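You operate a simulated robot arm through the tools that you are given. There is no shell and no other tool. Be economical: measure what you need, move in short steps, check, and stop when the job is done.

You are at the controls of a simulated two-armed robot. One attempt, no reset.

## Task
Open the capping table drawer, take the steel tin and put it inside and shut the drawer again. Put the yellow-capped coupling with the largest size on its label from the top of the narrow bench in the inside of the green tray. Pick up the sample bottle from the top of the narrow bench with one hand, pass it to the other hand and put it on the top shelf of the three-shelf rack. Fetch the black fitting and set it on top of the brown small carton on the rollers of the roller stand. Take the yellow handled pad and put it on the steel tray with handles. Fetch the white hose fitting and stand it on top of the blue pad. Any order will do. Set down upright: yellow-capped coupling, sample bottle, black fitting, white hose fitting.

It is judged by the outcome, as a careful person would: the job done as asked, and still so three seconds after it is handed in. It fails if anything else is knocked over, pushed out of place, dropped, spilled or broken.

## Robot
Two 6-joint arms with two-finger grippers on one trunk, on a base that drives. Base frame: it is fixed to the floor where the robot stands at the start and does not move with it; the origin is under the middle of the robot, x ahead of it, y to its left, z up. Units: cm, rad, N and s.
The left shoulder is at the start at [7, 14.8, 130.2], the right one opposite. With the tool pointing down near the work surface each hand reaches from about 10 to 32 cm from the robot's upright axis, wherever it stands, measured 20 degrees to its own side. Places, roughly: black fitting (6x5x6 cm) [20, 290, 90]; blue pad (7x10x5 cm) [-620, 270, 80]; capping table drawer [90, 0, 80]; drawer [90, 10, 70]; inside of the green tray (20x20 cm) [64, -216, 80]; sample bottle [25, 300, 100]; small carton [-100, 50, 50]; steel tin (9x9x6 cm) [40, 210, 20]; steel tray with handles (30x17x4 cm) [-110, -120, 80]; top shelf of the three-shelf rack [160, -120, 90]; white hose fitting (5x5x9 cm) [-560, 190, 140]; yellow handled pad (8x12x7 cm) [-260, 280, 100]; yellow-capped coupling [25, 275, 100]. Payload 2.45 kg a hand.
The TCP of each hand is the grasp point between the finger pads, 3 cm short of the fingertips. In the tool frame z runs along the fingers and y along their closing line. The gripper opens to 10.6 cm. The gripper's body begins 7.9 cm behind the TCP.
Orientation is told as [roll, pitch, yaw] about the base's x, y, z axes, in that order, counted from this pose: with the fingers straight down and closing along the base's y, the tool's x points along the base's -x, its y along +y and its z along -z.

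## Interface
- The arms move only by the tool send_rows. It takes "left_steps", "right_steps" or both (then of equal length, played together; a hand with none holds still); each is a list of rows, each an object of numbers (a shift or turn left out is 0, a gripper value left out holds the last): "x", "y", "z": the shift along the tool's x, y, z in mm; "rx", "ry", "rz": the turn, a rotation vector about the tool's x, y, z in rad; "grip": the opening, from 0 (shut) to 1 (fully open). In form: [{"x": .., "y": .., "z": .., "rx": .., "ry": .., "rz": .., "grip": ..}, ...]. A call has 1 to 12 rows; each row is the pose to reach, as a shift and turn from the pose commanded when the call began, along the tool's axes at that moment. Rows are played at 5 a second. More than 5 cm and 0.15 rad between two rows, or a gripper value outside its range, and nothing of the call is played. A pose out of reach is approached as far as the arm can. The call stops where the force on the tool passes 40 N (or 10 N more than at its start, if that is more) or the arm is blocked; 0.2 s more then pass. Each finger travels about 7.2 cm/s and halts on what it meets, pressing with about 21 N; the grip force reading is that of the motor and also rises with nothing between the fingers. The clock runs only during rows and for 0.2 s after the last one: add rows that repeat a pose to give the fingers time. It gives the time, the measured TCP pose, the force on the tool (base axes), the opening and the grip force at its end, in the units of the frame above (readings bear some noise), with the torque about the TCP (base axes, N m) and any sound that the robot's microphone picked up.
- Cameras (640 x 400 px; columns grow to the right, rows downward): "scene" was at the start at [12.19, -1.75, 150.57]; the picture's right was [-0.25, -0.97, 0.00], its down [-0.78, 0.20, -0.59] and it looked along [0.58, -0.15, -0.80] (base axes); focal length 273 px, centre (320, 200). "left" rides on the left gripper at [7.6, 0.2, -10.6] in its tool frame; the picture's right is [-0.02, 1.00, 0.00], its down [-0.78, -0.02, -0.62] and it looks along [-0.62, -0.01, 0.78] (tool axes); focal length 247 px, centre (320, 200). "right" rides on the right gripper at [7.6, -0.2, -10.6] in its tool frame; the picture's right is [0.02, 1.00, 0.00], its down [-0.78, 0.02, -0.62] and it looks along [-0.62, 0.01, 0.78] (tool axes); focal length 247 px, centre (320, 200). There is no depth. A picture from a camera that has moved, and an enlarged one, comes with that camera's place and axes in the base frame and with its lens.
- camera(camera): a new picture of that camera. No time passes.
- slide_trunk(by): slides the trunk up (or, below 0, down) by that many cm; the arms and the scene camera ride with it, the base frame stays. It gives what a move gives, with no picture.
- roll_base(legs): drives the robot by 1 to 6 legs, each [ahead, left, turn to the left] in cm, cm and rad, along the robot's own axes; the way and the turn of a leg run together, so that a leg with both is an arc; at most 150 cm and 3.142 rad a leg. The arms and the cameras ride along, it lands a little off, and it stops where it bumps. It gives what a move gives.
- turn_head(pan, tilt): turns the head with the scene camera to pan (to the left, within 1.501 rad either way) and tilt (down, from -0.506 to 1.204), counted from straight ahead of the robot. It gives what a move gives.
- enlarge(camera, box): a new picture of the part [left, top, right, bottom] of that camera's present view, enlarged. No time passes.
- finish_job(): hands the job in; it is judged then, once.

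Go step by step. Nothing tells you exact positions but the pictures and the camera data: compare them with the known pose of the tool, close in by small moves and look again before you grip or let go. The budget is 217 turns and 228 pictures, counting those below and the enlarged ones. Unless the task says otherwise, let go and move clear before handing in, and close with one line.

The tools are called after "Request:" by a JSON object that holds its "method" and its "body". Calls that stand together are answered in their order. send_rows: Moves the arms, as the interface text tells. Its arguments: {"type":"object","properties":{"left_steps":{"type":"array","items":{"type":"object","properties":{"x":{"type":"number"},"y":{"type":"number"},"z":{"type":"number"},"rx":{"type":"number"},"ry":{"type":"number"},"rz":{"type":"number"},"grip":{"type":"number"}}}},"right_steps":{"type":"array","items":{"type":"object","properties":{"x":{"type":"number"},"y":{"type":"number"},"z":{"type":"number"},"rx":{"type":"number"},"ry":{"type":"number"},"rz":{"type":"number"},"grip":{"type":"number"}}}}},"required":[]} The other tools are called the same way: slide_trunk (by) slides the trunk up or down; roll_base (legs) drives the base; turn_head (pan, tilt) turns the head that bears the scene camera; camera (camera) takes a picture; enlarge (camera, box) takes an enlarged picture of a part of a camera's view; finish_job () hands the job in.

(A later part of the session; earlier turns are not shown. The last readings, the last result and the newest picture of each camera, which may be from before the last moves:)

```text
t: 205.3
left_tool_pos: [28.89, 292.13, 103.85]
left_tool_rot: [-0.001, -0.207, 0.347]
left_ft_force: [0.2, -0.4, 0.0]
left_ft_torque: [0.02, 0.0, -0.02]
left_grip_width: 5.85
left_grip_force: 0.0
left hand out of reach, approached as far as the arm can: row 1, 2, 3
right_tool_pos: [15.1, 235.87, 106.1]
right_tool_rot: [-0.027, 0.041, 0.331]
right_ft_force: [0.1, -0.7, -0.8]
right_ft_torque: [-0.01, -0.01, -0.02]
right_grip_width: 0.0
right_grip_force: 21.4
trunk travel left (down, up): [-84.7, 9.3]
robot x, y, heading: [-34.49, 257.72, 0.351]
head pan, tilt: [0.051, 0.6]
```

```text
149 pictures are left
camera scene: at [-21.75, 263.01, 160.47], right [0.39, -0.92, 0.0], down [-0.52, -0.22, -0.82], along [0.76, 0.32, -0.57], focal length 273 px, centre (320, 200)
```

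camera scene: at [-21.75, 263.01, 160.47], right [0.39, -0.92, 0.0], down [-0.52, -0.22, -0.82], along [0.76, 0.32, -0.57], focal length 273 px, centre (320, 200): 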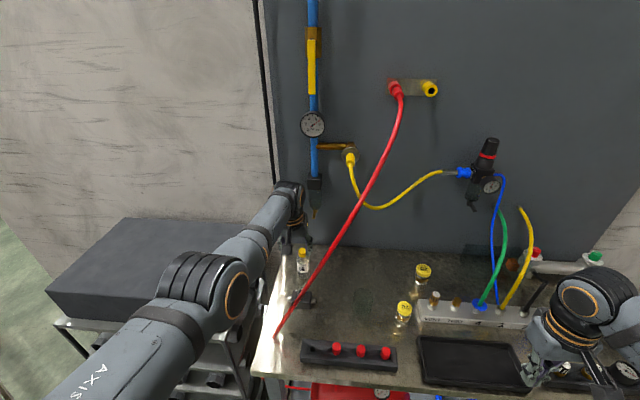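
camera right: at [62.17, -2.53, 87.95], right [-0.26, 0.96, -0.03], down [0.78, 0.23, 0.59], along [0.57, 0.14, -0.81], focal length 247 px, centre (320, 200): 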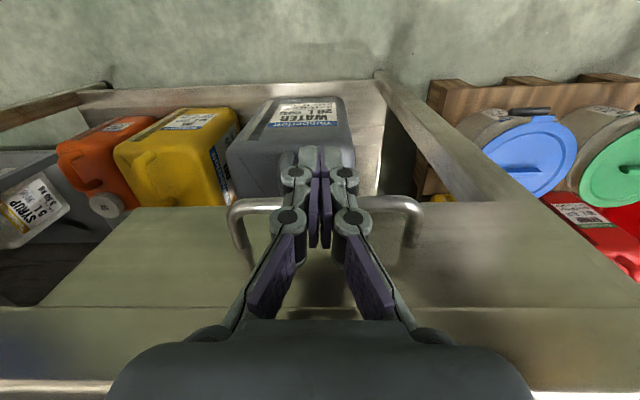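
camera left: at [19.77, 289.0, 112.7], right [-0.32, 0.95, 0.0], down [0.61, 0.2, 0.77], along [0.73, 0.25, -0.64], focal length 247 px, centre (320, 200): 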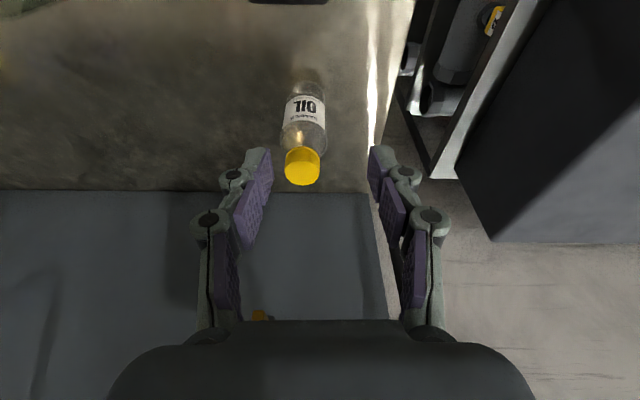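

The arm is at its reach limit; I use the base for the last few centimetres.

Request:
{"method": "roll_base", "body": {"legs": [[5, -1.7, 0]]}}

Request:
{"method": "send_rows", "body": {"left_steps": [{"z": 0}]}}

Request:
{"method": "camera", "body": {"camera": "left"}}

```text
t: 206.3
left_tool_pos: [33.55, 292.38, 104.3]
left_tool_rot: [-0.005, -0.212, 0.348]
left_ft_force: [-0.7, -0.1, 0.3]
left_ft_torque: [0.01, -0.07, -0.01]
left_grip_width: 5.82
left_grip_force: 0.0
right_tool_pos: [19.53, 236.02, 106.55]
right_tool_rot: [-0.028, 0.035, 0.332]
right_ft_force: [-0.8, 0.7, -0.1]
right_ft_torque: [0.02, -0.08, -0.03]
right_grip_width: 0.01
right_grip_force: 20.7
trunk travel left (down, up): [-84.7, 9.3]
robot x, y, heading: [-29.11, 257.77, 0.349]
head pan, tilt: [0.051, 0.6]
```

```text
t: 206.7
left_tool_pos: [34.13, 292.21, 103.84]
left_tool_rot: [-0.003, -0.206, 0.348]
left_ft_force: [-0.4, 1.1, -0.4]
left_ft_torque: [0.01, -0.05, 0.01]
left_grip_width: 5.83
left_grip_force: 0.1
right_tool_pos: [20.24, 236.04, 106.16]
right_tool_rot: [-0.026, 0.04, 0.329]
right_ft_force: [0.5, 0.0, 0.0]
right_ft_torque: [-0.03, -0.01, -0.01]
right_grip_width: 0.0
right_grip_force: 21.0
trunk travel left (down, up): [-84.7, 9.3]
robot x, y, heading: [-29.52, 257.9, 0.356]
head pan, tilt: [0.051, 0.6]
```

```text
148 pictures are left
camera left: at [25.05, 289.13, 112.69], right [-0.32, 0.95, 0.0], down [0.61, 0.2, 0.77], along [0.73, 0.25, -0.64], focal length 247 px, centre (320, 200)
```

left: 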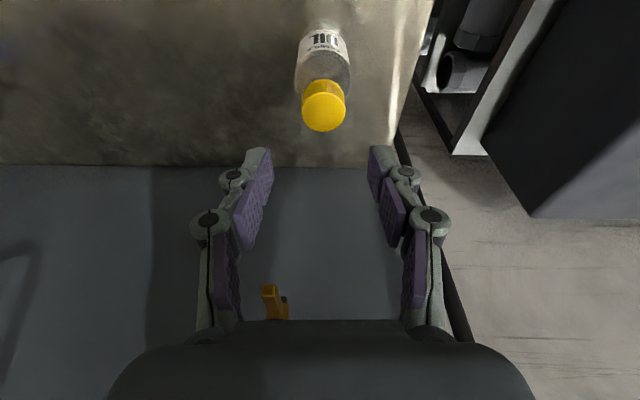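

Request:
{"method": "send_rows", "body": {"left_steps": [{"x": 4}, {"x": 9}, {"x": 9}], "right_steps": [{"z": -40, "x": 20}, {"z": -80, "x": 40}, {"z": -120, "x": 60}]}}

Request:
{"method": "slide_trunk", "body": {"by": -8}}

Request:
{"method": "camera", "body": {"camera": "left"}}

Request:
{"method": "camera", "body": {"camera": "scene"}}

```text
t: 207.5
left_tool_pos: [33.15, 292.03, 103.8]
left_tool_rot: [-0.003, -0.206, 0.35]
left_ft_force: [-0.3, 1.0, -0.3]
left_ft_torque: [0.01, -0.02, -0.03]
left_grip_width: 5.84
left_grip_force: 0.1
right_tool_pos: [16.37, 238.05, 118.38]
right_tool_rot: [-0.024, 0.041, 0.33]
right_ft_force: [0.1, 0.0, -0.4]
right_ft_torque: [0.01, -0.02, 0.01]
right_grip_width: 0.0
right_grip_force: 20.7
right hand out of reach, approached as far as the arm can: row 1, 2, 3
trunk travel left (down, up): [-84.7, 9.3]
robot x, y, heading: [-29.44, 258.07, 0.349]
head pan, tilt: [0.051, 0.6]
```

```text
t: 208.6
left_tool_pos: [33.33, 292.0, 95.81]
left_tool_rot: [-0.001, -0.205, 0.35]
left_ft_force: [0.1, 0.8, 0.5]
left_ft_torque: [0.0, 0.01, 0.0]
left_grip_width: 5.81
left_grip_force: 0.1
right_tool_pos: [16.52, 237.93, 110.15]
right_tool_rot: [-0.028, 0.044, 0.331]
right_ft_force: [-0.1, 0.1, -0.3]
right_ft_torque: [-0.04, -0.01, -0.01]
right_grip_width: 0.0
right_grip_force: 21.0
trunk travel left (down, up): [-76.7, 17.3]
robot x, y, heading: [-29.17, 257.8, 0.353]
head pan, tilt: [0.051, 0.6]
```

```text
147 pictures are left
camera left: at [24.18, 288.78, 104.58], right [-0.32, 0.95, 0.0], down [0.61, 0.2, 0.77], along [0.73, 0.25, -0.64], focal length 247 px, centre (320, 200)
```

left: 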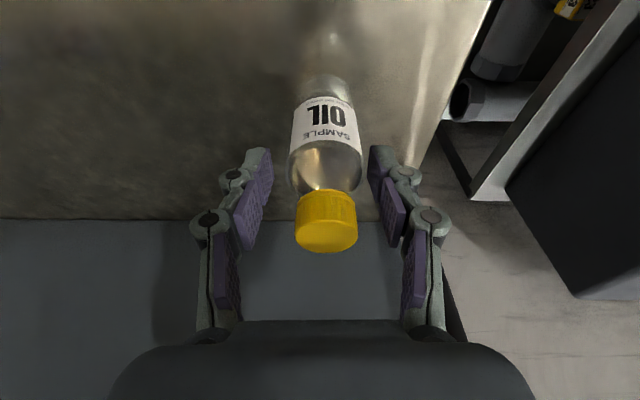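

```text
146 pictures are left
camera scene: at [-16.54, 263.12, 152.48], right [0.39, -0.92, 0.0], down [-0.52, -0.22, -0.83], along [0.76, 0.32, -0.56], focal length 273 px, centre (320, 200)
```

scene: 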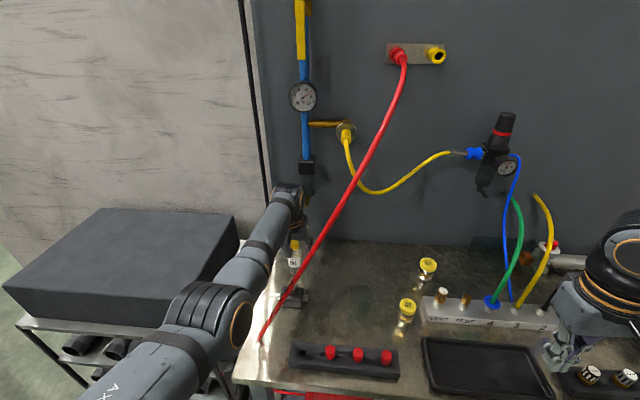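

The bottle is between the fingers. I grip it high, around the cap, leaving the body free for the other hand.

Request:
{"method": "slide_trunk", "body": {"by": 0.6}}

Request:
{"method": "send_rows", "body": {"left_steps": [{"grip": 0.3}, {"grip": 0.15}, {"grip": 0.15}, {"grip": 0.15}]}}

Request:
{"method": "camera", "body": {"camera": "left"}}

```text
t: 209.2
left_tool_pos: [33.29, 291.95, 96.36]
left_tool_rot: [-0.002, -0.205, 0.349]
left_ft_force: [1.3, 1.4, 0.1]
left_ft_torque: [0.0, 0.03, 0.02]
left_grip_width: 5.81
left_grip_force: 0.1
right_tool_pos: [16.47, 237.96, 110.94]
right_tool_rot: [-0.026, 0.042, 0.331]
right_ft_force: [0.1, -0.1, 0.8]
right_ft_torque: [0.04, 0.0, 0.0]
right_grip_width: 0.0
right_grip_force: 20.9
trunk travel left (down, up): [-77.3, 16.7]
robot x, y, heading: [-29.56, 258.32, 0.347]
head pan, tilt: [0.051, 0.6]
```

```text
t: 210.2
left_tool_pos: [33.35, 291.96, 96.32]
left_tool_rot: [-0.002, -0.206, 0.348]
left_ft_force: [1.0, 1.0, 0.4]
left_ft_torque: [0.02, -0.04, -0.02]
left_grip_width: 4.06
left_grip_force: 21.0
right_tool_pos: [16.42, 237.83, 110.81]
right_tool_rot: [-0.025, 0.042, 0.331]
right_ft_force: [0.7, -0.4, 0.2]
right_ft_torque: [0.0, -0.02, 0.0]
right_grip_width: 0.0
right_grip_force: 20.7
trunk travel left (down, up): [-77.3, 16.7]
robot x, y, heading: [-29.33, 257.8, 0.352]
head pan, tilt: [0.051, 0.6]
```

```text
145 pictures are left
camera left: at [24.21, 288.77, 105.17], right [-0.32, 0.95, 0.0], down [0.61, 0.2, 0.77], along [0.73, 0.25, -0.64], focal length 247 px, centre (320, 200)
```

left: 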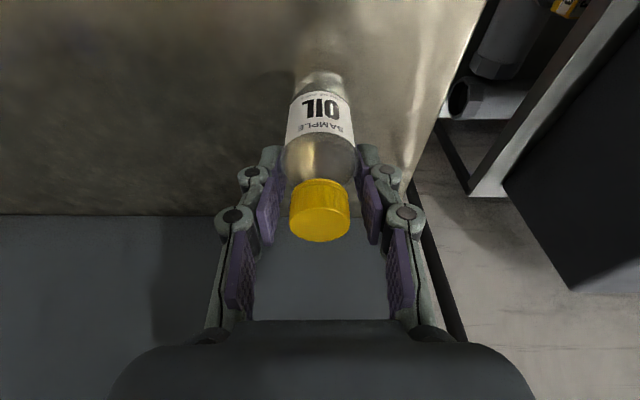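

Request:
{"method": "slide_trunk", "body": {"by": 4}}

Request:
{"method": "camera", "body": {"camera": "left"}}

```text
t: 211.0
left_tool_pos: [33.37, 291.92, 100.29]
left_tool_rot: [-0.003, -0.204, 0.351]
left_ft_force: [0.0, 0.9, -3.1]
left_ft_torque: [0.01, -0.01, 0.0]
left_grip_width: 4.07
left_grip_force: 21.4
right_tool_pos: [16.55, 237.95, 114.81]
right_tool_rot: [-0.026, 0.042, 0.332]
right_ft_force: [0.2, -0.9, -0.1]
right_ft_torque: [-0.02, 0.01, -0.01]
right_grip_width: 0.0
right_grip_force: 20.6
trunk travel left (down, up): [-81.3, 12.7]
robot x, y, heading: [-29.09, 257.94, 0.348]
head pan, tilt: [0.051, 0.6]
```

```text
144 pictures are left
camera left: at [24.25, 288.78, 109.13], right [-0.32, 0.95, 0.0], down [0.61, 0.2, 0.77], along [0.73, 0.25, -0.64], focal length 247 px, centre (320, 200)
```

left: 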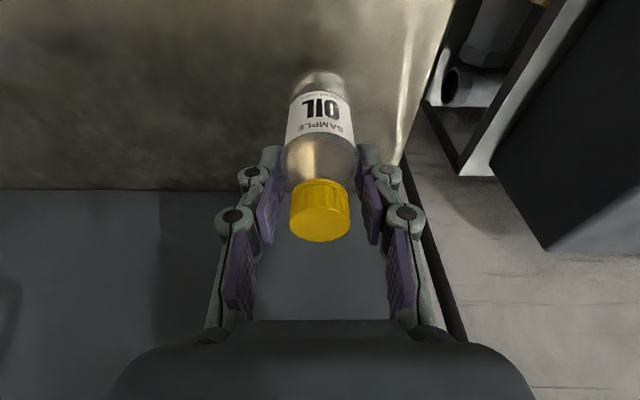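

Lifted. I raise, shift left of the hose, then back off.

Request:
{"method": "slide_trunk", "body": {"by": 12.5}}

Request:
{"method": "roll_base", "body": {"legs": [[0, 4.5, 0], [-30, 1, 0]]}}

Request:
{"method": "camera", "body": {"camera": "scene"}}

Request:
{"method": "camera", "body": {"camera": "left"}}

```text
t: 212.6
left_tool_pos: [33.26, 291.91, 112.76]
left_tool_rot: [-0.001, -0.206, 0.349]
left_ft_force: [-0.5, -0.3, -0.9]
left_ft_torque: [-0.04, 0.0, -0.03]
left_grip_width: 4.07
left_grip_force: 21.2
right_tool_pos: [16.56, 238.02, 127.23]
right_tool_rot: [-0.027, 0.043, 0.332]
right_ft_force: [0.6, -0.6, -0.1]
right_ft_torque: [0.01, 0.02, 0.0]
right_grip_width: 0.0
right_grip_force: 21.0
trunk travel left (down, up): [-93.8, 0.2]
robot x, y, heading: [-29.62, 257.85, 0.352]
head pan, tilt: [0.051, 0.6]
```

```text
t: 215.1
left_tool_pos: [3.19, 286.66, 112.65]
left_tool_rot: [-0.003, -0.203, 0.347]
left_ft_force: [-0.4, 0.3, -1.7]
left_ft_torque: [0.01, -0.01, -0.01]
left_grip_width: 4.07
left_grip_force: 21.0
right_tool_pos: [-13.66, 232.73, 127.35]
right_tool_rot: [-0.029, 0.042, 0.33]
right_ft_force: [0.1, 0.8, -1.3]
right_ft_torque: [-0.04, 0.04, 0.0]
right_grip_width: 0.0
right_grip_force: 21.1
trunk travel left (down, up): [-93.8, 0.2]
robot x, y, heading: [-59.64, 252.62, 0.355]
head pan, tilt: [0.051, 0.6]
```

```text
143 pictures are left
camera scene: at [-46.5, 258.02, 169.54], right [0.39, -0.92, 0.0], down [-0.52, -0.22, -0.82], along [0.76, 0.32, -0.57], focal length 273 px, centre (320, 200)
```

scene: 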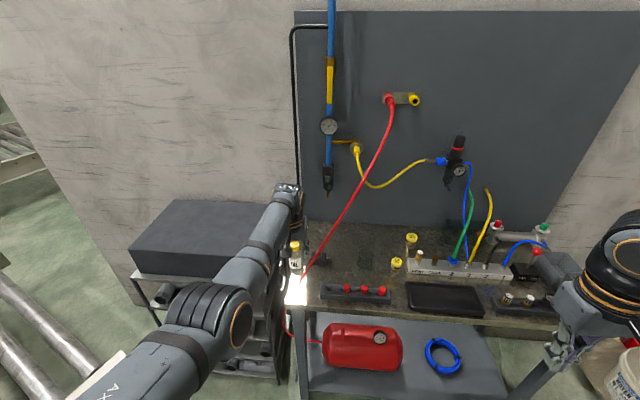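

```text
142 pictures are left
camera left: at [-5.87, 283.57, 121.51], right [-0.32, 0.95, 0.0], down [0.61, 0.2, 0.77], along [0.73, 0.25, -0.64], focal length 247 px, centre (320, 200)
```

left: 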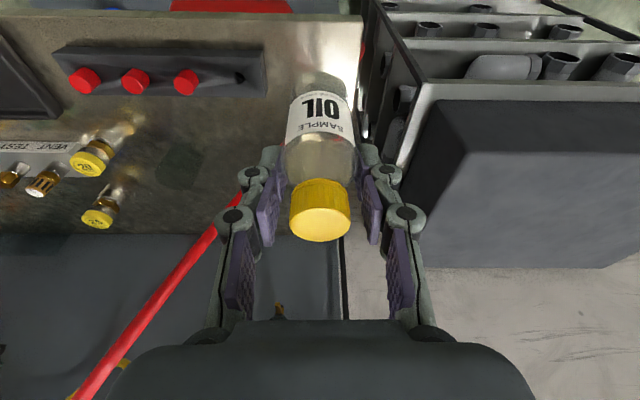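

Clear of the hose. I back further into open floor, then orient the right hand horizontally (pointing forward-left) for the handover.

Request:
{"method": "roll_base", "body": {"legs": [[-35, 0, 0]]}}

Request:
{"method": "send_rows", "body": {"right_steps": [{"rx": -0.051, "ry": -0.1236, "rz": -0.051, "grip": 0.5}, {"rx": -0.102, "ry": -0.247, "rz": -0.102, "grip": 1}, {"rx": -0.1535, "ry": -0.371, "rz": -0.1535}, {"rx": -0.205, "ry": -0.494, "rz": -0.205}, {"rx": -0.256, "ry": -0.618, "rz": -0.256}, {"rx": -0.307, "ry": -0.7415, "rz": -0.307}, {"rx": -0.358, "ry": -0.865, "rz": -0.358}, {"rx": -0.409, "ry": -0.989, "rz": -0.409}, {"rx": -0.4605, "ry": -1.112, "rz": -0.4605}, {"rx": -0.512, "ry": -1.236, "rz": -0.512}, {"rx": -0.563, "ry": -1.359, "rz": -0.563}, {"rx": -0.614, "ry": -1.483, "rz": -0.614}]}}

Request:
{"method": "camera", "body": {"camera": "scene"}}

```text
t: 217.3
left_tool_pos: [-28.84, 275.13, 112.57]
left_tool_rot: [-0.001, -0.202, 0.35]
left_ft_force: [0.5, 0.0, -1.4]
left_ft_torque: [0.0, 0.05, 0.0]
left_grip_width: 4.06
left_grip_force: 20.9
right_tool_pos: [-45.41, 221.01, 127.36]
right_tool_rot: [-0.025, 0.043, 0.333]
right_ft_force: [0.0, 0.2, 0.2]
right_ft_torque: [0.01, 0.05, -0.01]
right_grip_width: 0.01
right_grip_force: 21.5
trunk travel left (down, up): [-93.8, 0.2]
robot x, y, heading: [-91.52, 240.75, 0.35]
head pan, tilt: [0.051, 0.6]
```

```text
t: 219.9
left_tool_pos: [-28.79, 274.88, 112.85]
left_tool_rot: [-0.001, -0.204, 0.349]
left_ft_force: [0.4, 0.2, -0.7]
left_ft_torque: [0.02, -0.02, -0.05]
left_grip_width: 4.08
left_grip_force: 21.2
right_tool_pos: [-41.62, 237.0, 121.24]
right_tool_rot: [0.286, -1.497, 0.823]
right_ft_force: [0.3, 0.4, -0.6]
right_ft_torque: [-0.01, -0.01, -0.04]
right_grip_width: 10.6
right_grip_force: 0.1
right hand out of reach, approached as far as the arm can: row 1, 2, 3, 4, 5, 6, 7, 8, 9, 10, 11, 12
trunk travel left (down, up): [-93.8, 0.2]
robot x, y, heading: [-91.93, 240.58, 0.359]
head pan, tilt: [0.051, 0.6]
```

```text
141 pictures are left
camera scene: at [-78.61, 245.98, 169.56], right [0.39, -0.92, 0.0], down [-0.52, -0.22, -0.82], along [0.76, 0.33, -0.57], focal length 273 px, centre (320, 200)
```

scene: 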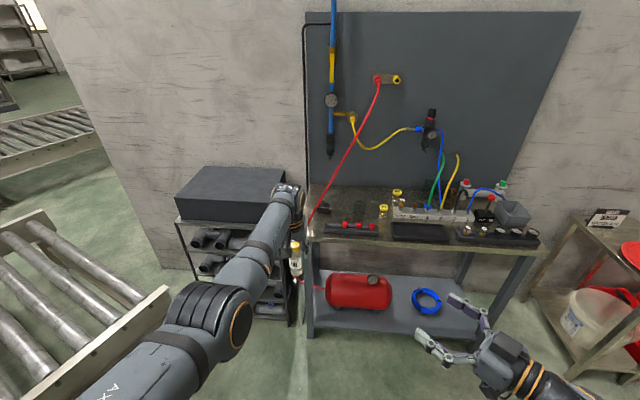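

Request:
{"method": "send_rows", "body": {"left_steps": [{"x": 33, "y": -8}, {"x": 66, "y": -16}, {"x": 99, "y": -24, "z": 5}, {"x": 132, "y": -32, "z": 5}, {"x": 160, "y": -40, "z": 10}, {"x": 160, "y": -40, "z": 10}]}}

Request:
{"method": "camera", "body": {"camera": "right"}}

Request:
{"method": "camera", "body": {"camera": "scene"}}

```text
t: 221.1
left_tool_pos: [-42.46, 276.7, 109.44]
left_tool_rot: [0.153, -0.253, 0.388]
left_ft_force: [-0.2, -0.2, -1.0]
left_ft_torque: [-0.01, 0.0, -0.01]
left_grip_width: 4.08
left_grip_force: 20.9
left hand out of reach, approached as far as the arm can: row 5
right_tool_pos: [-41.86, 237.33, 121.32]
right_tool_rot: [0.246, -1.495, 0.868]
right_ft_force: [-0.2, -0.1, 0.1]
right_ft_torque: [-0.05, 0.01, 0.02]
right_grip_width: 10.6
right_grip_force: 0.0
trunk travel left (down, up): [-93.8, 0.2]
robot x, y, heading: [-91.7, 240.83, 0.359]
head pan, tilt: [0.051, 0.6]
stopped in row 5 (left hand): the arm was blocked; the commanded pose is now the measured one
```

```text
140 pictures are left
camera right: at [-46.79, 227.23, 114.47], right [-0.9, 0.44, 0.0], down [-0.25, -0.5, 0.83], along [0.36, 0.74, 0.56], focal length 247 px, centre (320, 200)
```

right: 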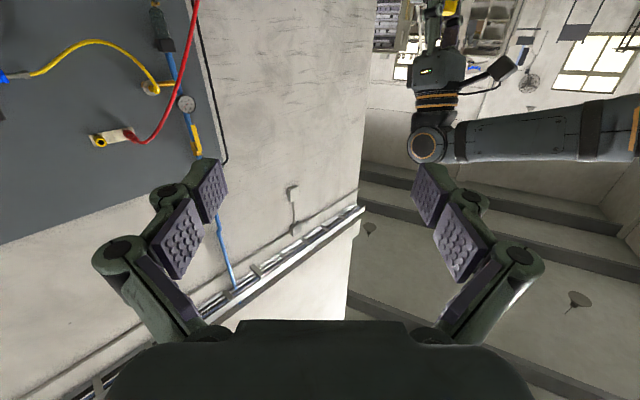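

```text
139 pictures are left
camera scene: at [-78.96, 246.26, 169.58], right [0.39, -0.92, 0.0], down [-0.52, -0.22, -0.83], along [0.76, 0.32, -0.56], focal length 273 px, centre (320, 200)
```

scene: 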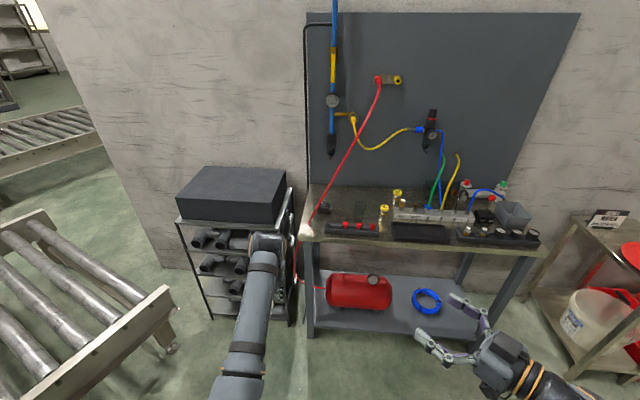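

Request:
{"method": "send_rows", "body": {"left_steps": [{"x": -10, "y": -20, "rx": 0.05, "ry": 0.02, "rz": 0.01}, {"x": -20, "y": -40, "rx": 0.1, "ry": 0.04, "rz": 0.02}, {"x": -30, "y": -60, "rx": 0.15, "ry": 0.05, "rz": 0.03}, {"x": -30, "y": -60, "rx": 0.15, "ry": 0.05, "rz": 0.03}]}}

```text
t: 222.1
left_tool_pos: [-37.07, 272.31, 109.3]
left_tool_rot: [0.005, -0.199, 0.359]
left_ft_force: [0.3, -1.0, -0.8]
left_ft_torque: [0.0, -0.02, -0.02]
left_grip_width: 4.06
left_grip_force: 21.1
right_tool_pos: [-41.79, 237.15, 121.19]
right_tool_rot: [0.265, -1.496, 0.847]
right_ft_force: [0.0, -0.2, 0.7]
right_ft_torque: [0.0, -0.03, 0.01]
right_grip_width: 10.61
right_grip_force: 0.0
trunk travel left (down, up): [-93.8, 0.2]
robot x, y, heading: [-91.87, 240.76, 0.356]
head pan, tilt: [0.051, 0.6]
```

Request:
{"method": "send_rows", "body": {"right_steps": [{"x": 34, "y": 22, "z": 20}, {"x": 68, "y": 44, "z": 40}, {"x": 102, "y": 66, "z": 60}, {"x": 136, "y": 88, "z": 90}, {"x": 167, "y": 110, "z": 120}, {"x": 167, "y": 110, "z": 150}]}}

Request:
{"method": "camera", "body": {"camera": "right"}}

Request:
{"method": "turn_head", "body": {"pan": 0.25, "tilt": 0.85}}

Request:
{"method": "camera", "body": {"camera": "scene"}}

```text
refused: row 4 steps farther than a row can; nothing moved
```

```text
138 pictures are left
camera right: at [-46.68, 227.11, 114.4], right [-0.9, 0.44, 0.0], down [-0.25, -0.5, 0.83], along [0.37, 0.74, 0.56], focal length 247 px, centre (320, 200)
```

right: 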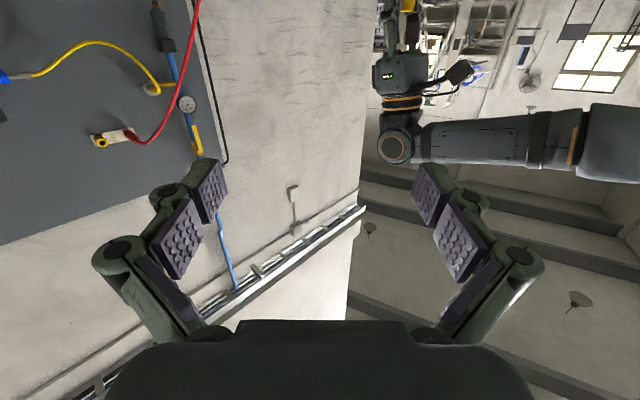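

```text
t: 222.9
left_tool_pos: [-37.11, 272.33, 109.22]
left_tool_rot: [0.007, -0.199, 0.358]
left_ft_force: [-0.2, -1.2, -1.7]
left_ft_torque: [0.0, -0.01, -0.02]
left_grip_width: 4.08
left_grip_force: 21.2
right_tool_pos: [-41.88, 237.25, 121.35]
right_tool_rot: [0.263, -1.493, 0.85]
right_ft_force: [0.7, 0.5, -0.8]
right_ft_torque: [-0.01, 0.02, 0.01]
right_grip_width: 10.6
right_grip_force: 0.1
trunk travel left (down, up): [-93.8, 0.2]
robot x, y, heading: [-91.63, 240.76, 0.352]
head pan, tilt: [0.25, 0.85]
```

```text
137 pictures are left
camera scene: at [-80.51, 247.08, 167.49], right [0.57, -0.82, 0.0], down [-0.62, -0.43, -0.66], along [0.54, 0.37, -0.75], focal length 273 px, centre (320, 200)
```

scene: 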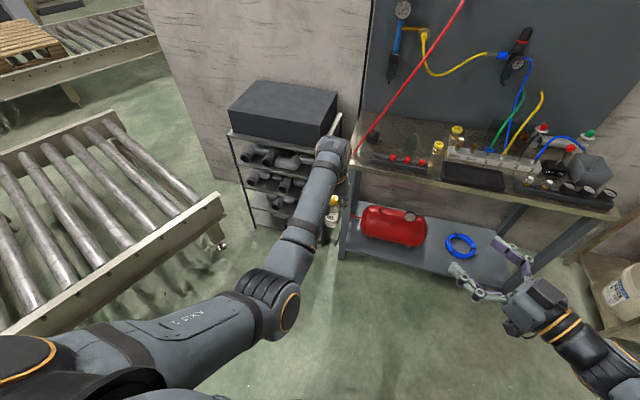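

Request:
{"method": "send_rows", "body": {"right_steps": [{"x": 30, "y": 20, "z": 20}, {"x": 60, "y": 40, "z": 40}, {"x": 90, "y": 60, "z": 60}, {"x": 120, "y": 80, "z": 80}, {"x": 145, "y": 95, "z": 110}, {"x": 167, "y": 110, "z": 140}]}}

Request:
{"method": "camera", "body": {"camera": "right"}}

Request:
{"method": "camera", "body": {"camera": "scene"}}

```text
t: 224.3
left_tool_pos: [-37.06, 272.4, 109.23]
left_tool_rot: [0.006, -0.196, 0.36]
left_ft_force: [0.6, 0.3, -1.6]
left_ft_torque: [0.0, 0.01, 0.02]
left_grip_width: 4.05
left_grip_force: 20.7
right_tool_pos: [-46.16, 253.71, 103.9]
right_tool_rot: [0.253, -1.494, 0.857]
right_ft_force: [0.7, 0.1, 0.3]
right_ft_torque: [-0.01, -0.03, 0.02]
right_grip_width: 10.58
right_grip_force: 0.1
trunk travel left (down, up): [-93.8, 0.2]
robot x, y, heading: [-91.48, 240.79, 0.353]
head pan, tilt: [0.25, 0.85]
```

```text
136 pictures are left
camera right: at [-51.06, 243.76, 97.07], right [-0.9, 0.44, 0.0], down [-0.25, -0.5, 0.83], along [0.36, 0.74, 0.56], focal length 247 px, centre (320, 200)
```

right: 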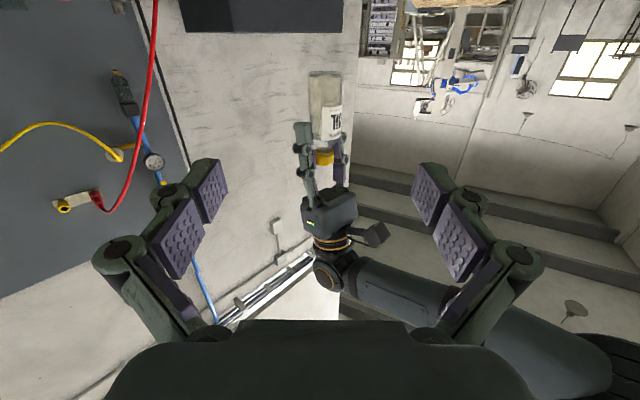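

```text
135 pictures are left
camera scene: at [-80.38, 247.27, 167.47], right [0.57, -0.82, 0.0], down [-0.62, -0.43, -0.66], along [0.54, 0.37, -0.75], focal length 273 px, centre (320, 200)
```

scene: 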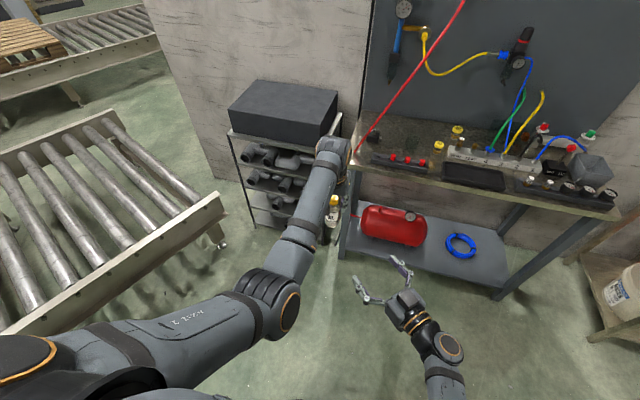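

Aligned. I slide the right hand forward around the bottle body.

Request:
{"method": "send_rows", "body": {"right_steps": [{"x": -8, "z": 40}, {"x": -8, "z": 80}, {"x": -8, "z": 120}, {"x": -8, "z": 150}]}}

Request:
{"method": "camera", "body": {"camera": "right"}}

Request:
{"method": "camera", "body": {"camera": "left"}}

```text
t: 225.5
left_tool_pos: [-37.13, 272.41, 109.3]
left_tool_rot: [0.005, -0.196, 0.359]
left_ft_force: [-0.4, 0.7, -1.3]
left_ft_torque: [0.01, -0.01, 0.01]
left_grip_width: 4.06
left_grip_force: 20.7
right_tool_pos: [-38.55, 262.85, 100.32]
right_tool_rot: [-0.242, -1.419, 1.339]
right_ft_force: [0.6, 0.7, 0.2]
right_ft_torque: [0.0, 0.04, -0.01]
right_grip_width: 10.6
right_grip_force: 0.0
trunk travel left (down, up): [-93.8, 0.2]
robot x, y, heading: [-91.61, 241.12, 0.358]
head pan, tilt: [0.25, 0.85]
stopped in row 4 (right hand): the arm was blocked; the commanded pose is now the measured one
```

```text
134 pictures are left
camera right: at [-43.55, 252.23, 94.29], right [-0.89, 0.45, -0.06], down [-0.27, -0.43, 0.86], along [0.36, 0.79, 0.5], focal length 247 px, centre (320, 200)
```

right: 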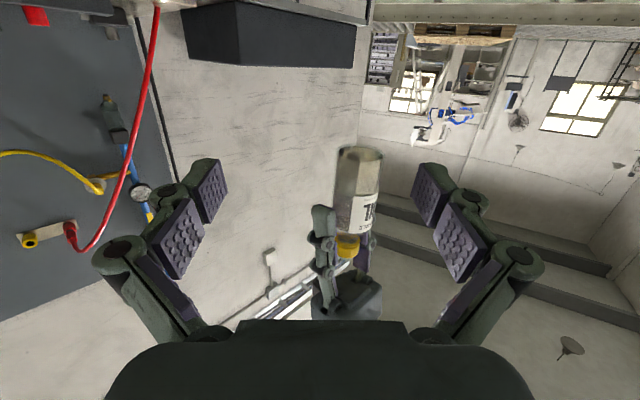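

```text
133 pictures are left
camera left: at [-46.16, 268.99, 118.16], right [-0.33, 0.94, 0.01], down [0.61, 0.21, 0.76], along [0.72, 0.26, -0.65], focal length 247 px, centre (320, 200)
```

left: 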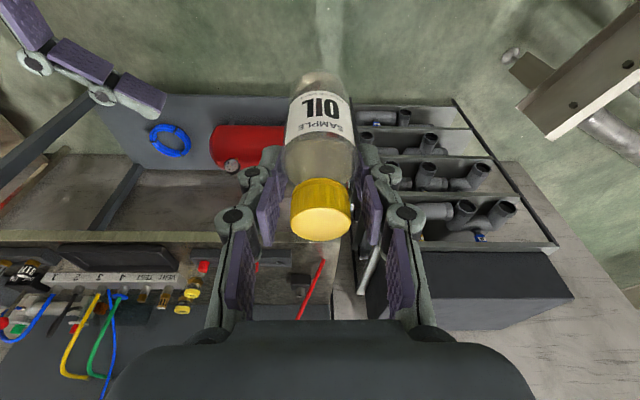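

The right arm is at its limit; I bring the bottle to it with the left hand instead.

Request:
{"method": "send_rows", "body": {"left_steps": [{"x": 10, "y": -20, "z": 20}, {"x": 20, "y": -40, "z": 25}, {"x": 35, "y": -60, "z": 25}, {"x": 50, "y": -80, "z": 22}, {"x": 50, "y": -80, "z": 22}]}}

Request:
{"method": "camera", "body": {"camera": "right"}}

Request:
{"method": "camera", "body": {"camera": "left"}}

```text
t: 226.9
left_tool_pos: [-38.74, 273.8, 105.87]
left_tool_rot: [0.119, -0.23, 0.402]
left_ft_force: [-0.3, -0.1, -1.0]
left_ft_torque: [-0.03, -0.02, 0.05]
left_grip_width: 4.06
left_grip_force: 20.7
left hand out of reach, approached as far as the arm can: row 4, 5
right_tool_pos: [-38.44, 262.83, 100.37]
right_tool_rot: [-0.242, -1.419, 1.34]
right_ft_force: [0.8, 1.0, 0.6]
right_ft_torque: [0.0, 0.0, -0.03]
right_grip_width: 10.61
right_grip_force: 0.1
trunk travel left (down, up): [-93.8, 0.2]
robot x, y, heading: [-91.72, 240.97, 0.354]
head pan, tilt: [0.25, 0.85]
stopped in row 5 (left hand): the arm was blocked; the commanded pose is now the measured one
```

```text
132 pictures are left
camera right: at [-43.54, 252.18, 94.27], right [-0.89, 0.45, -0.06], down [-0.27, -0.42, 0.86], along [0.36, 0.79, 0.5], focal length 247 px, centre (320, 200)
```

right: 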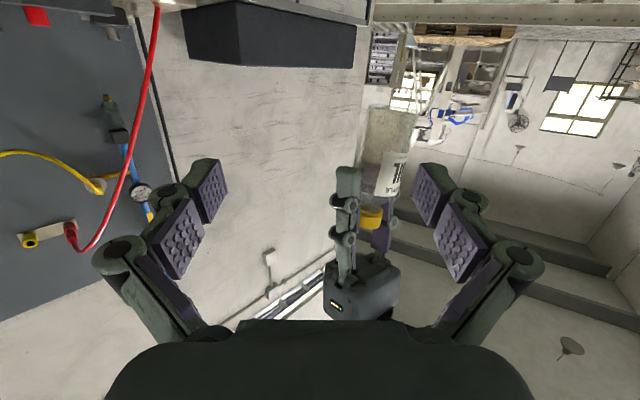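

```text
131 pictures are left
camera left: at [-47.28, 268.81, 114.34], right [-0.39, 0.91, 0.12], down [0.61, 0.16, 0.78], along [0.69, 0.38, -0.62], focal length 247 px, centre (320, 200)
```

left: 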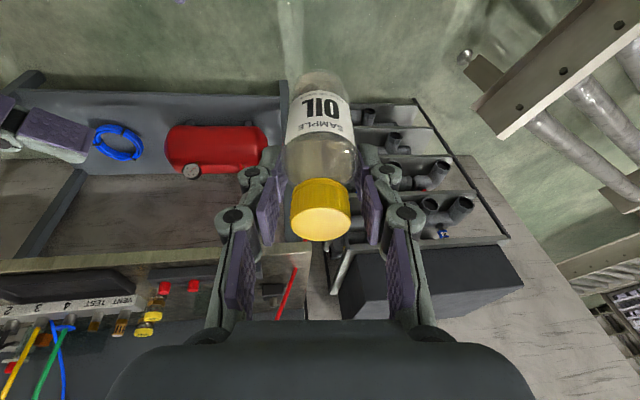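

Both arms are near their inner limits; I move the meeting point farther ahead.

Request:
{"method": "send_rows", "body": {"left_steps": [{"x": -25, "y": -10, "rx": 0.03, "ry": 0.01, "rz": 0.01}, {"x": -50, "y": -25, "rx": 0.06, "ry": 0.02, "rz": 0.02}, {"x": -75, "y": -50, "rx": 0.09, "ry": 0.03, "rz": 0.03}, {"x": -98, "y": -80, "z": 10, "rx": 0.119, "ry": 0.03, "rz": 0.045}, {"x": -98, "y": -110, "z": 15, "rx": 0.119, "ry": 0.03, "rz": 0.045}]}}

Request:
{"method": "camera", "body": {"camera": "right"}}

```text
t: 228.1
left_tool_pos: [-29.76, 269.34, 106.47]
left_tool_rot: [0.004, -0.197, 0.357]
left_ft_force: [-0.1, 0.0, -1.3]
left_ft_torque: [-0.01, 0.01, -0.01]
left_grip_width: 4.08
left_grip_force: 21.0
left hand out of reach, approached as far as the arm can: row 4, 5
right_tool_pos: [-38.59, 262.7, 100.43]
right_tool_rot: [-0.235, -1.42, 1.335]
right_ft_force: [-0.2, 1.1, -0.1]
right_ft_torque: [-0.01, -0.03, -0.01]
right_grip_width: 10.6
right_grip_force: 0.0
trunk travel left (down, up): [-93.8, 0.2]
robot x, y, heading: [-91.76, 240.87, 0.356]
head pan, tilt: [0.25, 0.85]
```

```text
130 pictures are left
camera right: at [-43.56, 252.17, 94.3], right [-0.89, 0.45, -0.06], down [-0.27, -0.43, 0.86], along [0.36, 0.79, 0.5], focal length 247 px, centre (320, 200)
```

right: 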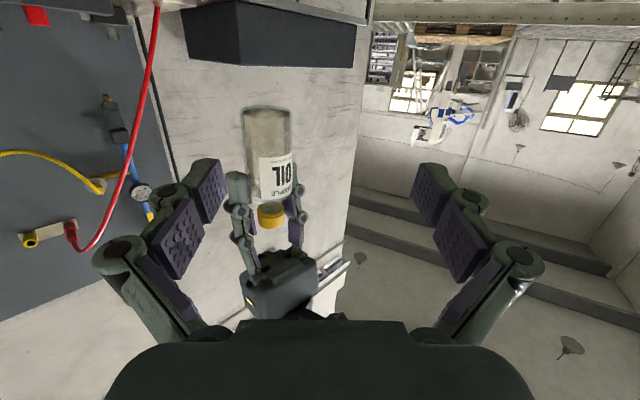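

Request:
{"method": "send_rows", "body": {"right_steps": [{"y": -25, "z": 10}, {"y": -49, "z": 25}, {"y": -49, "z": 50}, {"y": -49, "z": 75}, {"y": -49, "z": 98}]}}

Request:
{"method": "camera", "body": {"camera": "right"}}

Request:
{"method": "camera", "body": {"camera": "left"}}

```text
t: 229.3
left_tool_pos: [-29.8, 269.07, 106.54]
left_tool_rot: [0.006, -0.196, 0.354]
left_ft_force: [0.0, 0.4, -0.8]
left_ft_torque: [-0.01, -0.02, -0.02]
left_grip_width: 4.06
left_grip_force: 20.8
right_tool_pos: [-30.99, 266.82, 99.84]
right_tool_rot: [-0.234, -1.421, 1.333]
right_ft_force: [0.1, -0.4, 0.3]
right_ft_torque: [-0.02, -0.01, -0.04]
right_grip_width: 10.6
right_grip_force: 0.1
right hand out of reach, approached as far as the arm can: row 4, 5
trunk travel left (down, up): [-93.8, 0.2]
robot x, y, heading: [-91.9, 240.79, 0.349]
head pan, tilt: [0.25, 0.85]
```

```text
129 pictures are left
camera right: at [-35.92, 256.25, 93.7], right [-0.89, 0.45, -0.06], down [-0.27, -0.43, 0.86], along [0.36, 0.78, 0.5], focal length 247 px, centre (320, 200)
```

right: 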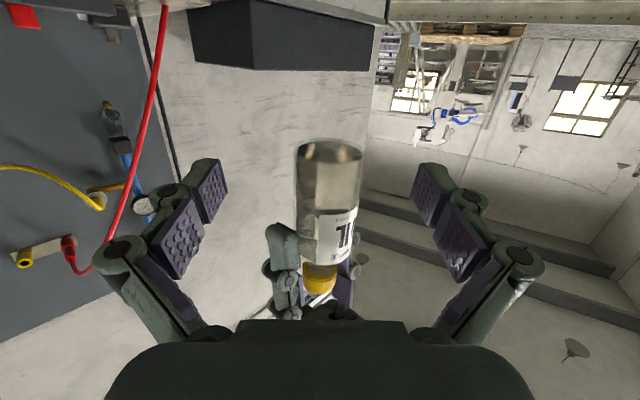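

```text
128 pictures are left
camera left: at [-38.73, 265.97, 115.45], right [-0.33, 0.94, 0.01], down [0.61, 0.2, 0.76], along [0.72, 0.26, -0.65], focal length 247 px, centre (320, 200)
```

left: 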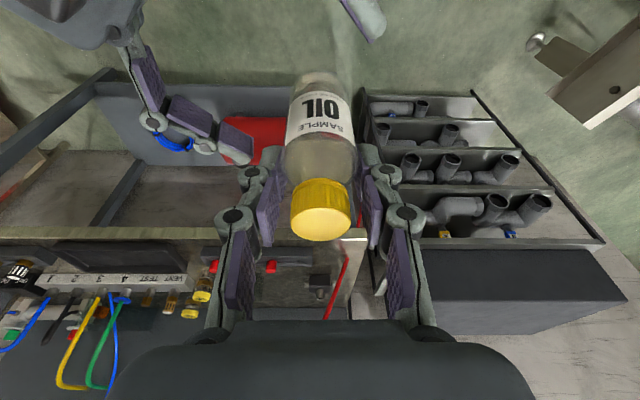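

Request:
{"method": "send_rows", "body": {"left_steps": [{"x": 5, "y": -12}, {"x": 10, "y": -24}, {"x": 10, "y": -24}]}}

Request:
{"method": "camera", "body": {"camera": "right"}}

```text
t: 230.1
left_tool_pos: [-29.92, 266.88, 106.43]
left_tool_rot: [0.006, -0.195, 0.356]
left_ft_force: [-0.3, 0.6, -1.3]
left_ft_torque: [0.02, -0.01, 0.01]
left_grip_width: 4.08
left_grip_force: 21.4
right_tool_pos: [-31.06, 266.87, 99.74]
right_tool_rot: [-0.232, -1.42, 1.332]
right_ft_force: [0.3, -1.5, 0.1]
right_ft_torque: [0.0, 0.01, 0.02]
right_grip_width: 10.62
right_grip_force: 0.1
trunk travel left (down, up): [-93.8, 0.2]
robot x, y, heading: [-91.72, 240.74, 0.352]
head pan, tilt: [0.25, 0.85]
```

```text
127 pictures are left
camera right: at [-35.99, 256.29, 93.67], right [-0.89, 0.45, -0.06], down [-0.27, -0.43, 0.86], along [0.36, 0.79, 0.5], focal length 247 px, centre (320, 200)
```

right: 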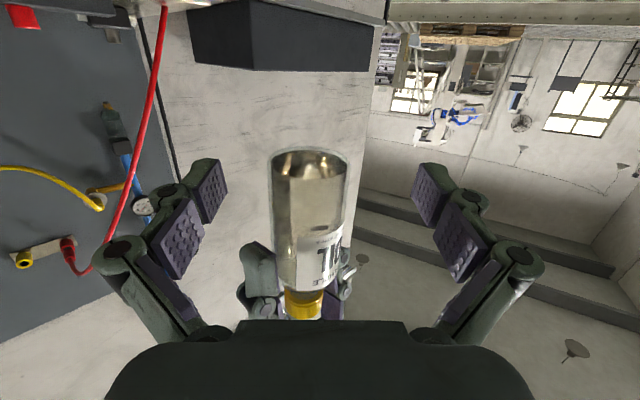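

Request:
{"method": "send_rows", "body": {"right_steps": [{"y": -6, "grip": 0.8}, {"y": -11, "grip": 0.6}, {"y": -11, "grip": 0.5}, {"y": -11, "grip": 0.4}, {"y": -11, "grip": 0.25}, {"y": -11, "grip": 0.25}]}}

Request:
{"method": "camera", "body": {"camera": "right"}}

```text
t: 231.5
left_tool_pos: [-29.62, 266.81, 106.5]
left_tool_rot: [0.005, -0.2, 0.356]
left_ft_force: [17.9, -5.2, -1.8]
left_ft_torque: [-0.28, -0.96, 0.17]
left_grip_width: 4.07
left_grip_force: 21.3
right_tool_pos: [-30.29, 266.15, 100.01]
right_tool_rot: [-0.226, -1.421, 1.326]
right_ft_force: [-17.3, 5.6, 0.6]
right_ft_torque: [-0.09, -0.18, 0.03]
right_grip_width: 4.0
right_grip_force: 21.0
right hand out of reach, approached as far as the arm can: row 2, 3, 4, 5, 6
trunk travel left (down, up): [-93.8, 0.2]
robot x, y, heading: [-92.02, 240.71, 0.357]
head pan, tilt: [0.25, 0.85]
```

```text
126 pictures are left
camera right: at [-35.21, 255.58, 93.83], right [-0.89, 0.45, -0.05], down [-0.27, -0.43, 0.86], along [0.36, 0.79, 0.5], focal length 247 px, centre (320, 200)
```

right: 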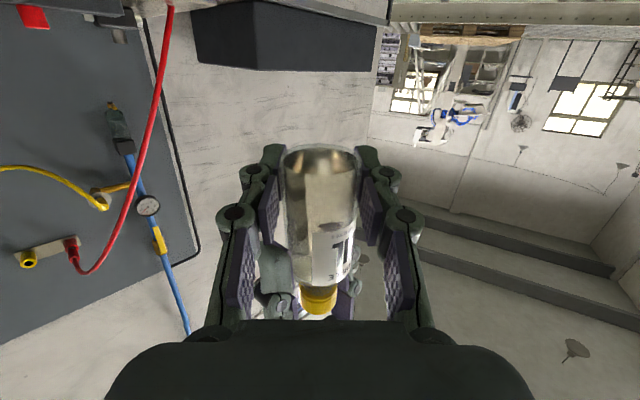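

Right hand has the bottle. I open the left and lift it away.

Request:
{"method": "send_rows", "body": {"left_steps": [{"grip": 0.55}, {"grip": 0.75}, {"grip": 0.75}, {"z": -30}, {"z": -60}, {"z": -80, "x": -20}]}}

Request:
{"method": "camera", "body": {"camera": "right"}}

Request:
{"method": "camera", "body": {"camera": "left"}}

```text
t: 232.9
left_tool_pos: [-29.33, 266.82, 114.42]
left_tool_rot: [0.007, -0.194, 0.355]
left_ft_force: [-0.1, 0.0, 0.1]
left_ft_torque: [0.0, 0.01, -0.01]
left_grip_width: 7.95
left_grip_force: 0.0
right_tool_pos: [-29.95, 266.1, 99.97]
right_tool_rot: [-0.227, -1.421, 1.328]
right_ft_force: [-0.5, 0.8, -0.9]
right_ft_torque: [-0.03, 0.0, 0.0]
right_grip_width: 3.98
right_grip_force: 20.8
trunk travel left (down, up): [-93.8, 0.2]
robot x, y, heading: [-91.81, 240.67, 0.355]
head pan, tilt: [0.25, 0.85]
```

```text
125 pictures are left
camera right: at [-35.0, 255.54, 93.83], right [-0.89, 0.45, -0.06], down [-0.27, -0.42, 0.86], along [0.37, 0.79, 0.5], focal length 247 px, centre (320, 200)
```

right: 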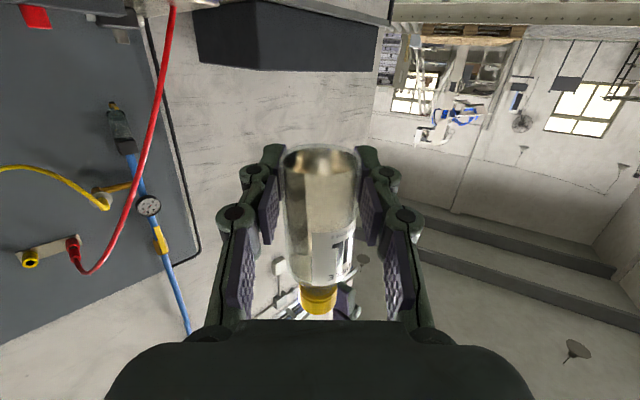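

```text
124 pictures are left
camera left: at [-38.24, 263.58, 123.4], right [-0.33, 0.94, 0.01], down [0.62, 0.21, 0.76], along [0.72, 0.26, -0.65], focal length 247 px, centre (320, 200)
```

left: 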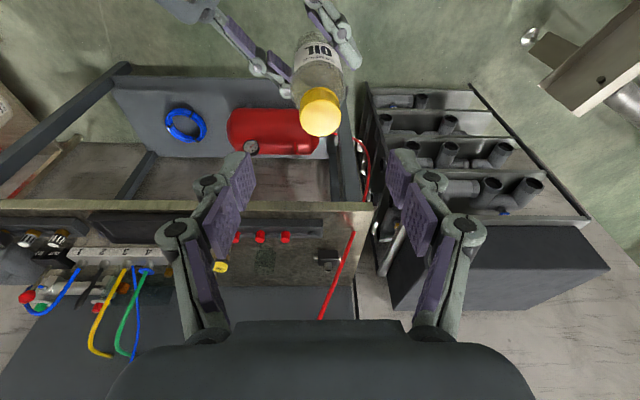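

Handover done. I tuck the right hand with the bottle back to the right side, up a bit.

Request:
{"method": "send_rows", "body": {"right_steps": [{"z": -38, "y": -10, "x": -10}, {"z": -76, "y": -20, "x": -20}, {"z": -114, "y": -30, "x": -30}, {"z": -152, "y": -40, "x": -40}, {"z": -190, "y": -50, "x": -50}, {"z": -228, "y": -60, "x": -60}, {"z": -266, "y": -70, "x": -70}, {"z": -304, "y": -80, "x": -80}, {"z": -339, "y": -92, "x": -90}]}}

Request:
{"method": "camera", "body": {"camera": "scene"}}

```text
t: 234.9
left_tool_pos: [-29.32, 266.64, 114.57]
left_tool_rot: [0.008, -0.196, 0.355]
left_ft_force: [0.8, -0.2, -0.8]
left_ft_torque: [0.01, 0.03, -0.01]
left_grip_width: 7.96
left_grip_force: 0.1
right_tool_pos: [-36.85, 233.16, 114.16]
right_tool_rot: [-0.227, -1.423, 1.328]
right_ft_force: [-0.2, -1.2, -0.8]
right_ft_torque: [-0.01, 0.03, 0.01]
right_grip_width: 3.95
right_grip_force: 21.2
trunk travel left (down, up): [-93.8, 0.2]
robot x, y, heading: [-91.91, 240.85, 0.353]
head pan, tilt: [0.25, 0.85]
```

```text
123 pictures are left
camera scene: at [-80.48, 246.81, 167.49], right [0.57, -0.82, 0.0], down [-0.62, -0.43, -0.66], along [0.54, 0.38, -0.75], focal length 273 px, centre (320, 200)
```

scene: 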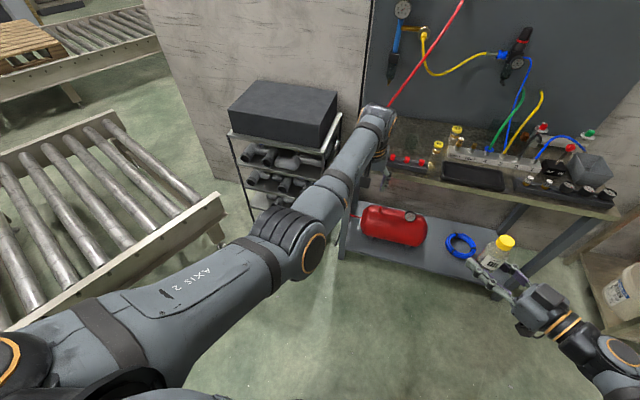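

Request:
{"method": "send_rows", "body": {"left_steps": [{"ry": 0.1}, {"ry": 0.197}]}}

Request:
{"method": "send_rows", "body": {"left_steps": [{"rz": -0.13}, {"rz": -0.26}, {"rz": -0.39}, {"rz": -0.52}, {"rz": -0.65}, {"rz": -0.78}, {"rz": -0.91}, {"rz": -1.04}, {"rz": -1.17}, {"rz": -1.3}, {"rz": -1.43}, {"rz": -1.57}]}}

Request:
{"method": "send_rows", "body": {"left_steps": [{"ry": -0.13}, {"ry": -0.26}, {"ry": -0.39}, {"ry": -0.52}, {"ry": -0.65}, {"ry": -0.75}]}}

Request:
{"method": "camera", "body": {"camera": "scene"}}

```text
t: 235.5
left_tool_pos: [-31.54, 267.11, 114.84]
left_tool_rot: [0.002, 0.0, 0.356]
left_ft_force: [0.3, -0.3, -0.8]
left_ft_torque: [0.06, -0.05, 0.0]
left_grip_width: 7.91
left_grip_force: 0.0
left hand out of reach, approached as far as the arm can: row 2
right_tool_pos: [-36.78, 233.32, 114.21]
right_tool_rot: [-0.232, -1.422, 1.332]
right_ft_force: [0.4, 0.4, -1.2]
right_ft_torque: [0.02, -0.02, -0.06]
right_grip_width: 3.96
right_grip_force: 21.1
trunk travel left (down, up): [-93.8, 0.2]
robot x, y, heading: [-91.71, 240.97, 0.349]
head pan, tilt: [0.25, 0.85]
```

```text
t: 238.1
left_tool_pos: [-31.6, 267.16, 114.84]
left_tool_rot: [0.0, -0.006, 1.928]
left_ft_force: [0.5, 0.0, 0.3]
left_ft_torque: [0.01, -0.04, -0.04]
left_grip_width: 7.95
left_grip_force: 0.0
right_tool_pos: [-36.78, 233.24, 114.19]
right_tool_rot: [-0.23, -1.423, 1.327]
right_ft_force: [1.0, 0.6, -0.7]
right_ft_torque: [0.02, 0.0, 0.01]
right_grip_width: 3.97
right_grip_force: 21.5
trunk travel left (down, up): [-93.8, 0.2]
robot x, y, heading: [-91.59, 240.69, 0.357]
head pan, tilt: [0.25, 0.85]
```

```text
t: 239.5
left_tool_pos: [-37.83, 273.11, 114.9]
left_tool_rot: [0.0, -0.742, 1.927]
left_ft_force: [0.3, 0.7, 0.7]
left_ft_torque: [0.02, 0.01, 0.02]
left_grip_width: 7.94
left_grip_force: 0.0
left hand out of reach, approached as far as the arm can: row 1, 2, 3, 4, 5, 6
right_tool_pos: [-36.71, 233.36, 114.19]
right_tool_rot: [-0.231, -1.422, 1.328]
right_ft_force: [0.2, 0.5, -0.9]
right_ft_torque: [-0.02, -0.02, -0.01]
right_grip_width: 3.95
right_grip_force: 21.1
trunk travel left (down, up): [-93.8, 0.2]
robot x, y, heading: [-91.69, 240.89, 0.355]
head pan, tilt: [0.25, 0.85]
```

```text
122 pictures are left
camera scene: at [-80.47, 247.05, 167.48], right [0.57, -0.82, 0.0], down [-0.62, -0.43, -0.66], along [0.54, 0.37, -0.75], focal length 273 px, centre (320, 200)
```

scene: 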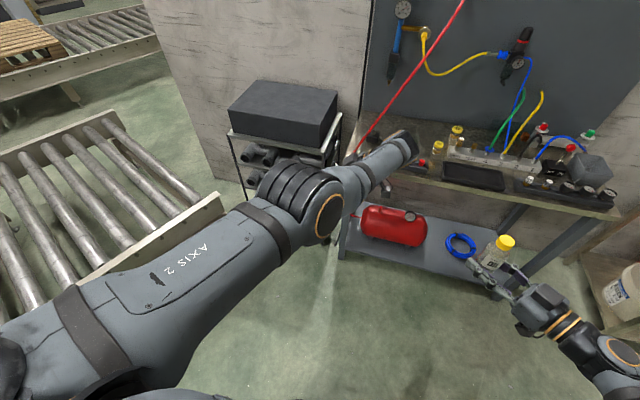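

Left tool is oriented. I go right, then ahead to a point right of the fitting, under the hose.

Request:
{"method": "roll_base", "body": {"legs": [[0, -20, 0], [46, 0, 0]]}}

Request:
{"method": "camera", "body": {"camera": "scene"}}

Request:
{"method": "camera", "body": {"camera": "left"}}

```text
t: 243.5
left_tool_pos: [12.84, 270.06, 114.98]
left_tool_rot: [0.0, -0.739, 1.925]
left_ft_force: [0.4, 0.0, 0.5]
left_ft_torque: [0.0, 0.01, 0.01]
left_grip_width: 7.95
left_grip_force: 0.0
right_tool_pos: [13.52, 230.4, 114.19]
right_tool_rot: [-0.238, -1.421, 1.333]
right_ft_force: [-1.3, -0.9, -1.0]
right_ft_torque: [-0.01, -0.02, 0.0]
right_grip_width: 3.97
right_grip_force: 20.7
trunk travel left (down, up): [-93.8, 0.2]
robot x, y, heading: [-41.28, 238.1, 0.348]
head pan, tilt: [0.25, 0.85]
```

```text
121 pictures are left
camera scene: at [-30.17, 244.19, 167.5], right [0.56, -0.83, 0.0], down [-0.62, -0.42, -0.66], along [0.55, 0.37, -0.75], focal length 273 px, centre (320, 200)
```

scene: 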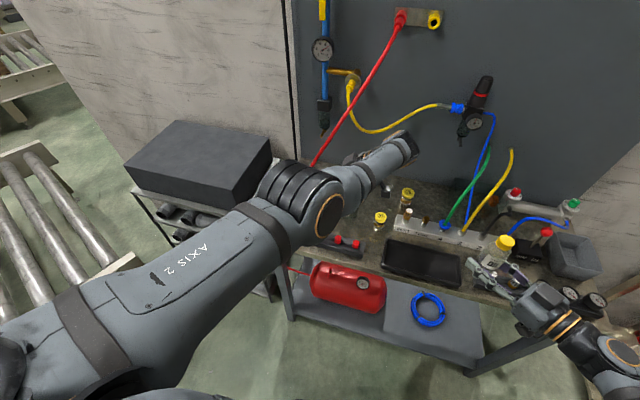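

```text
120 pictures are left
camera left: at [17.04, 257.92, 117.68], right [-0.94, -0.33, 0.01], down [-0.04, 0.16, 0.99], along [-0.33, 0.93, -0.16], focal length 247 px, centre (320, 200)
```

left: 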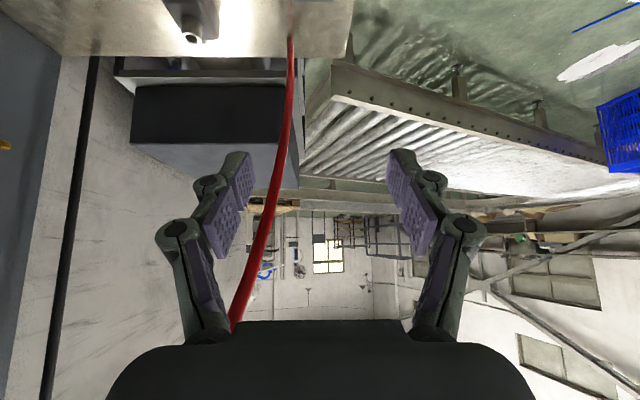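

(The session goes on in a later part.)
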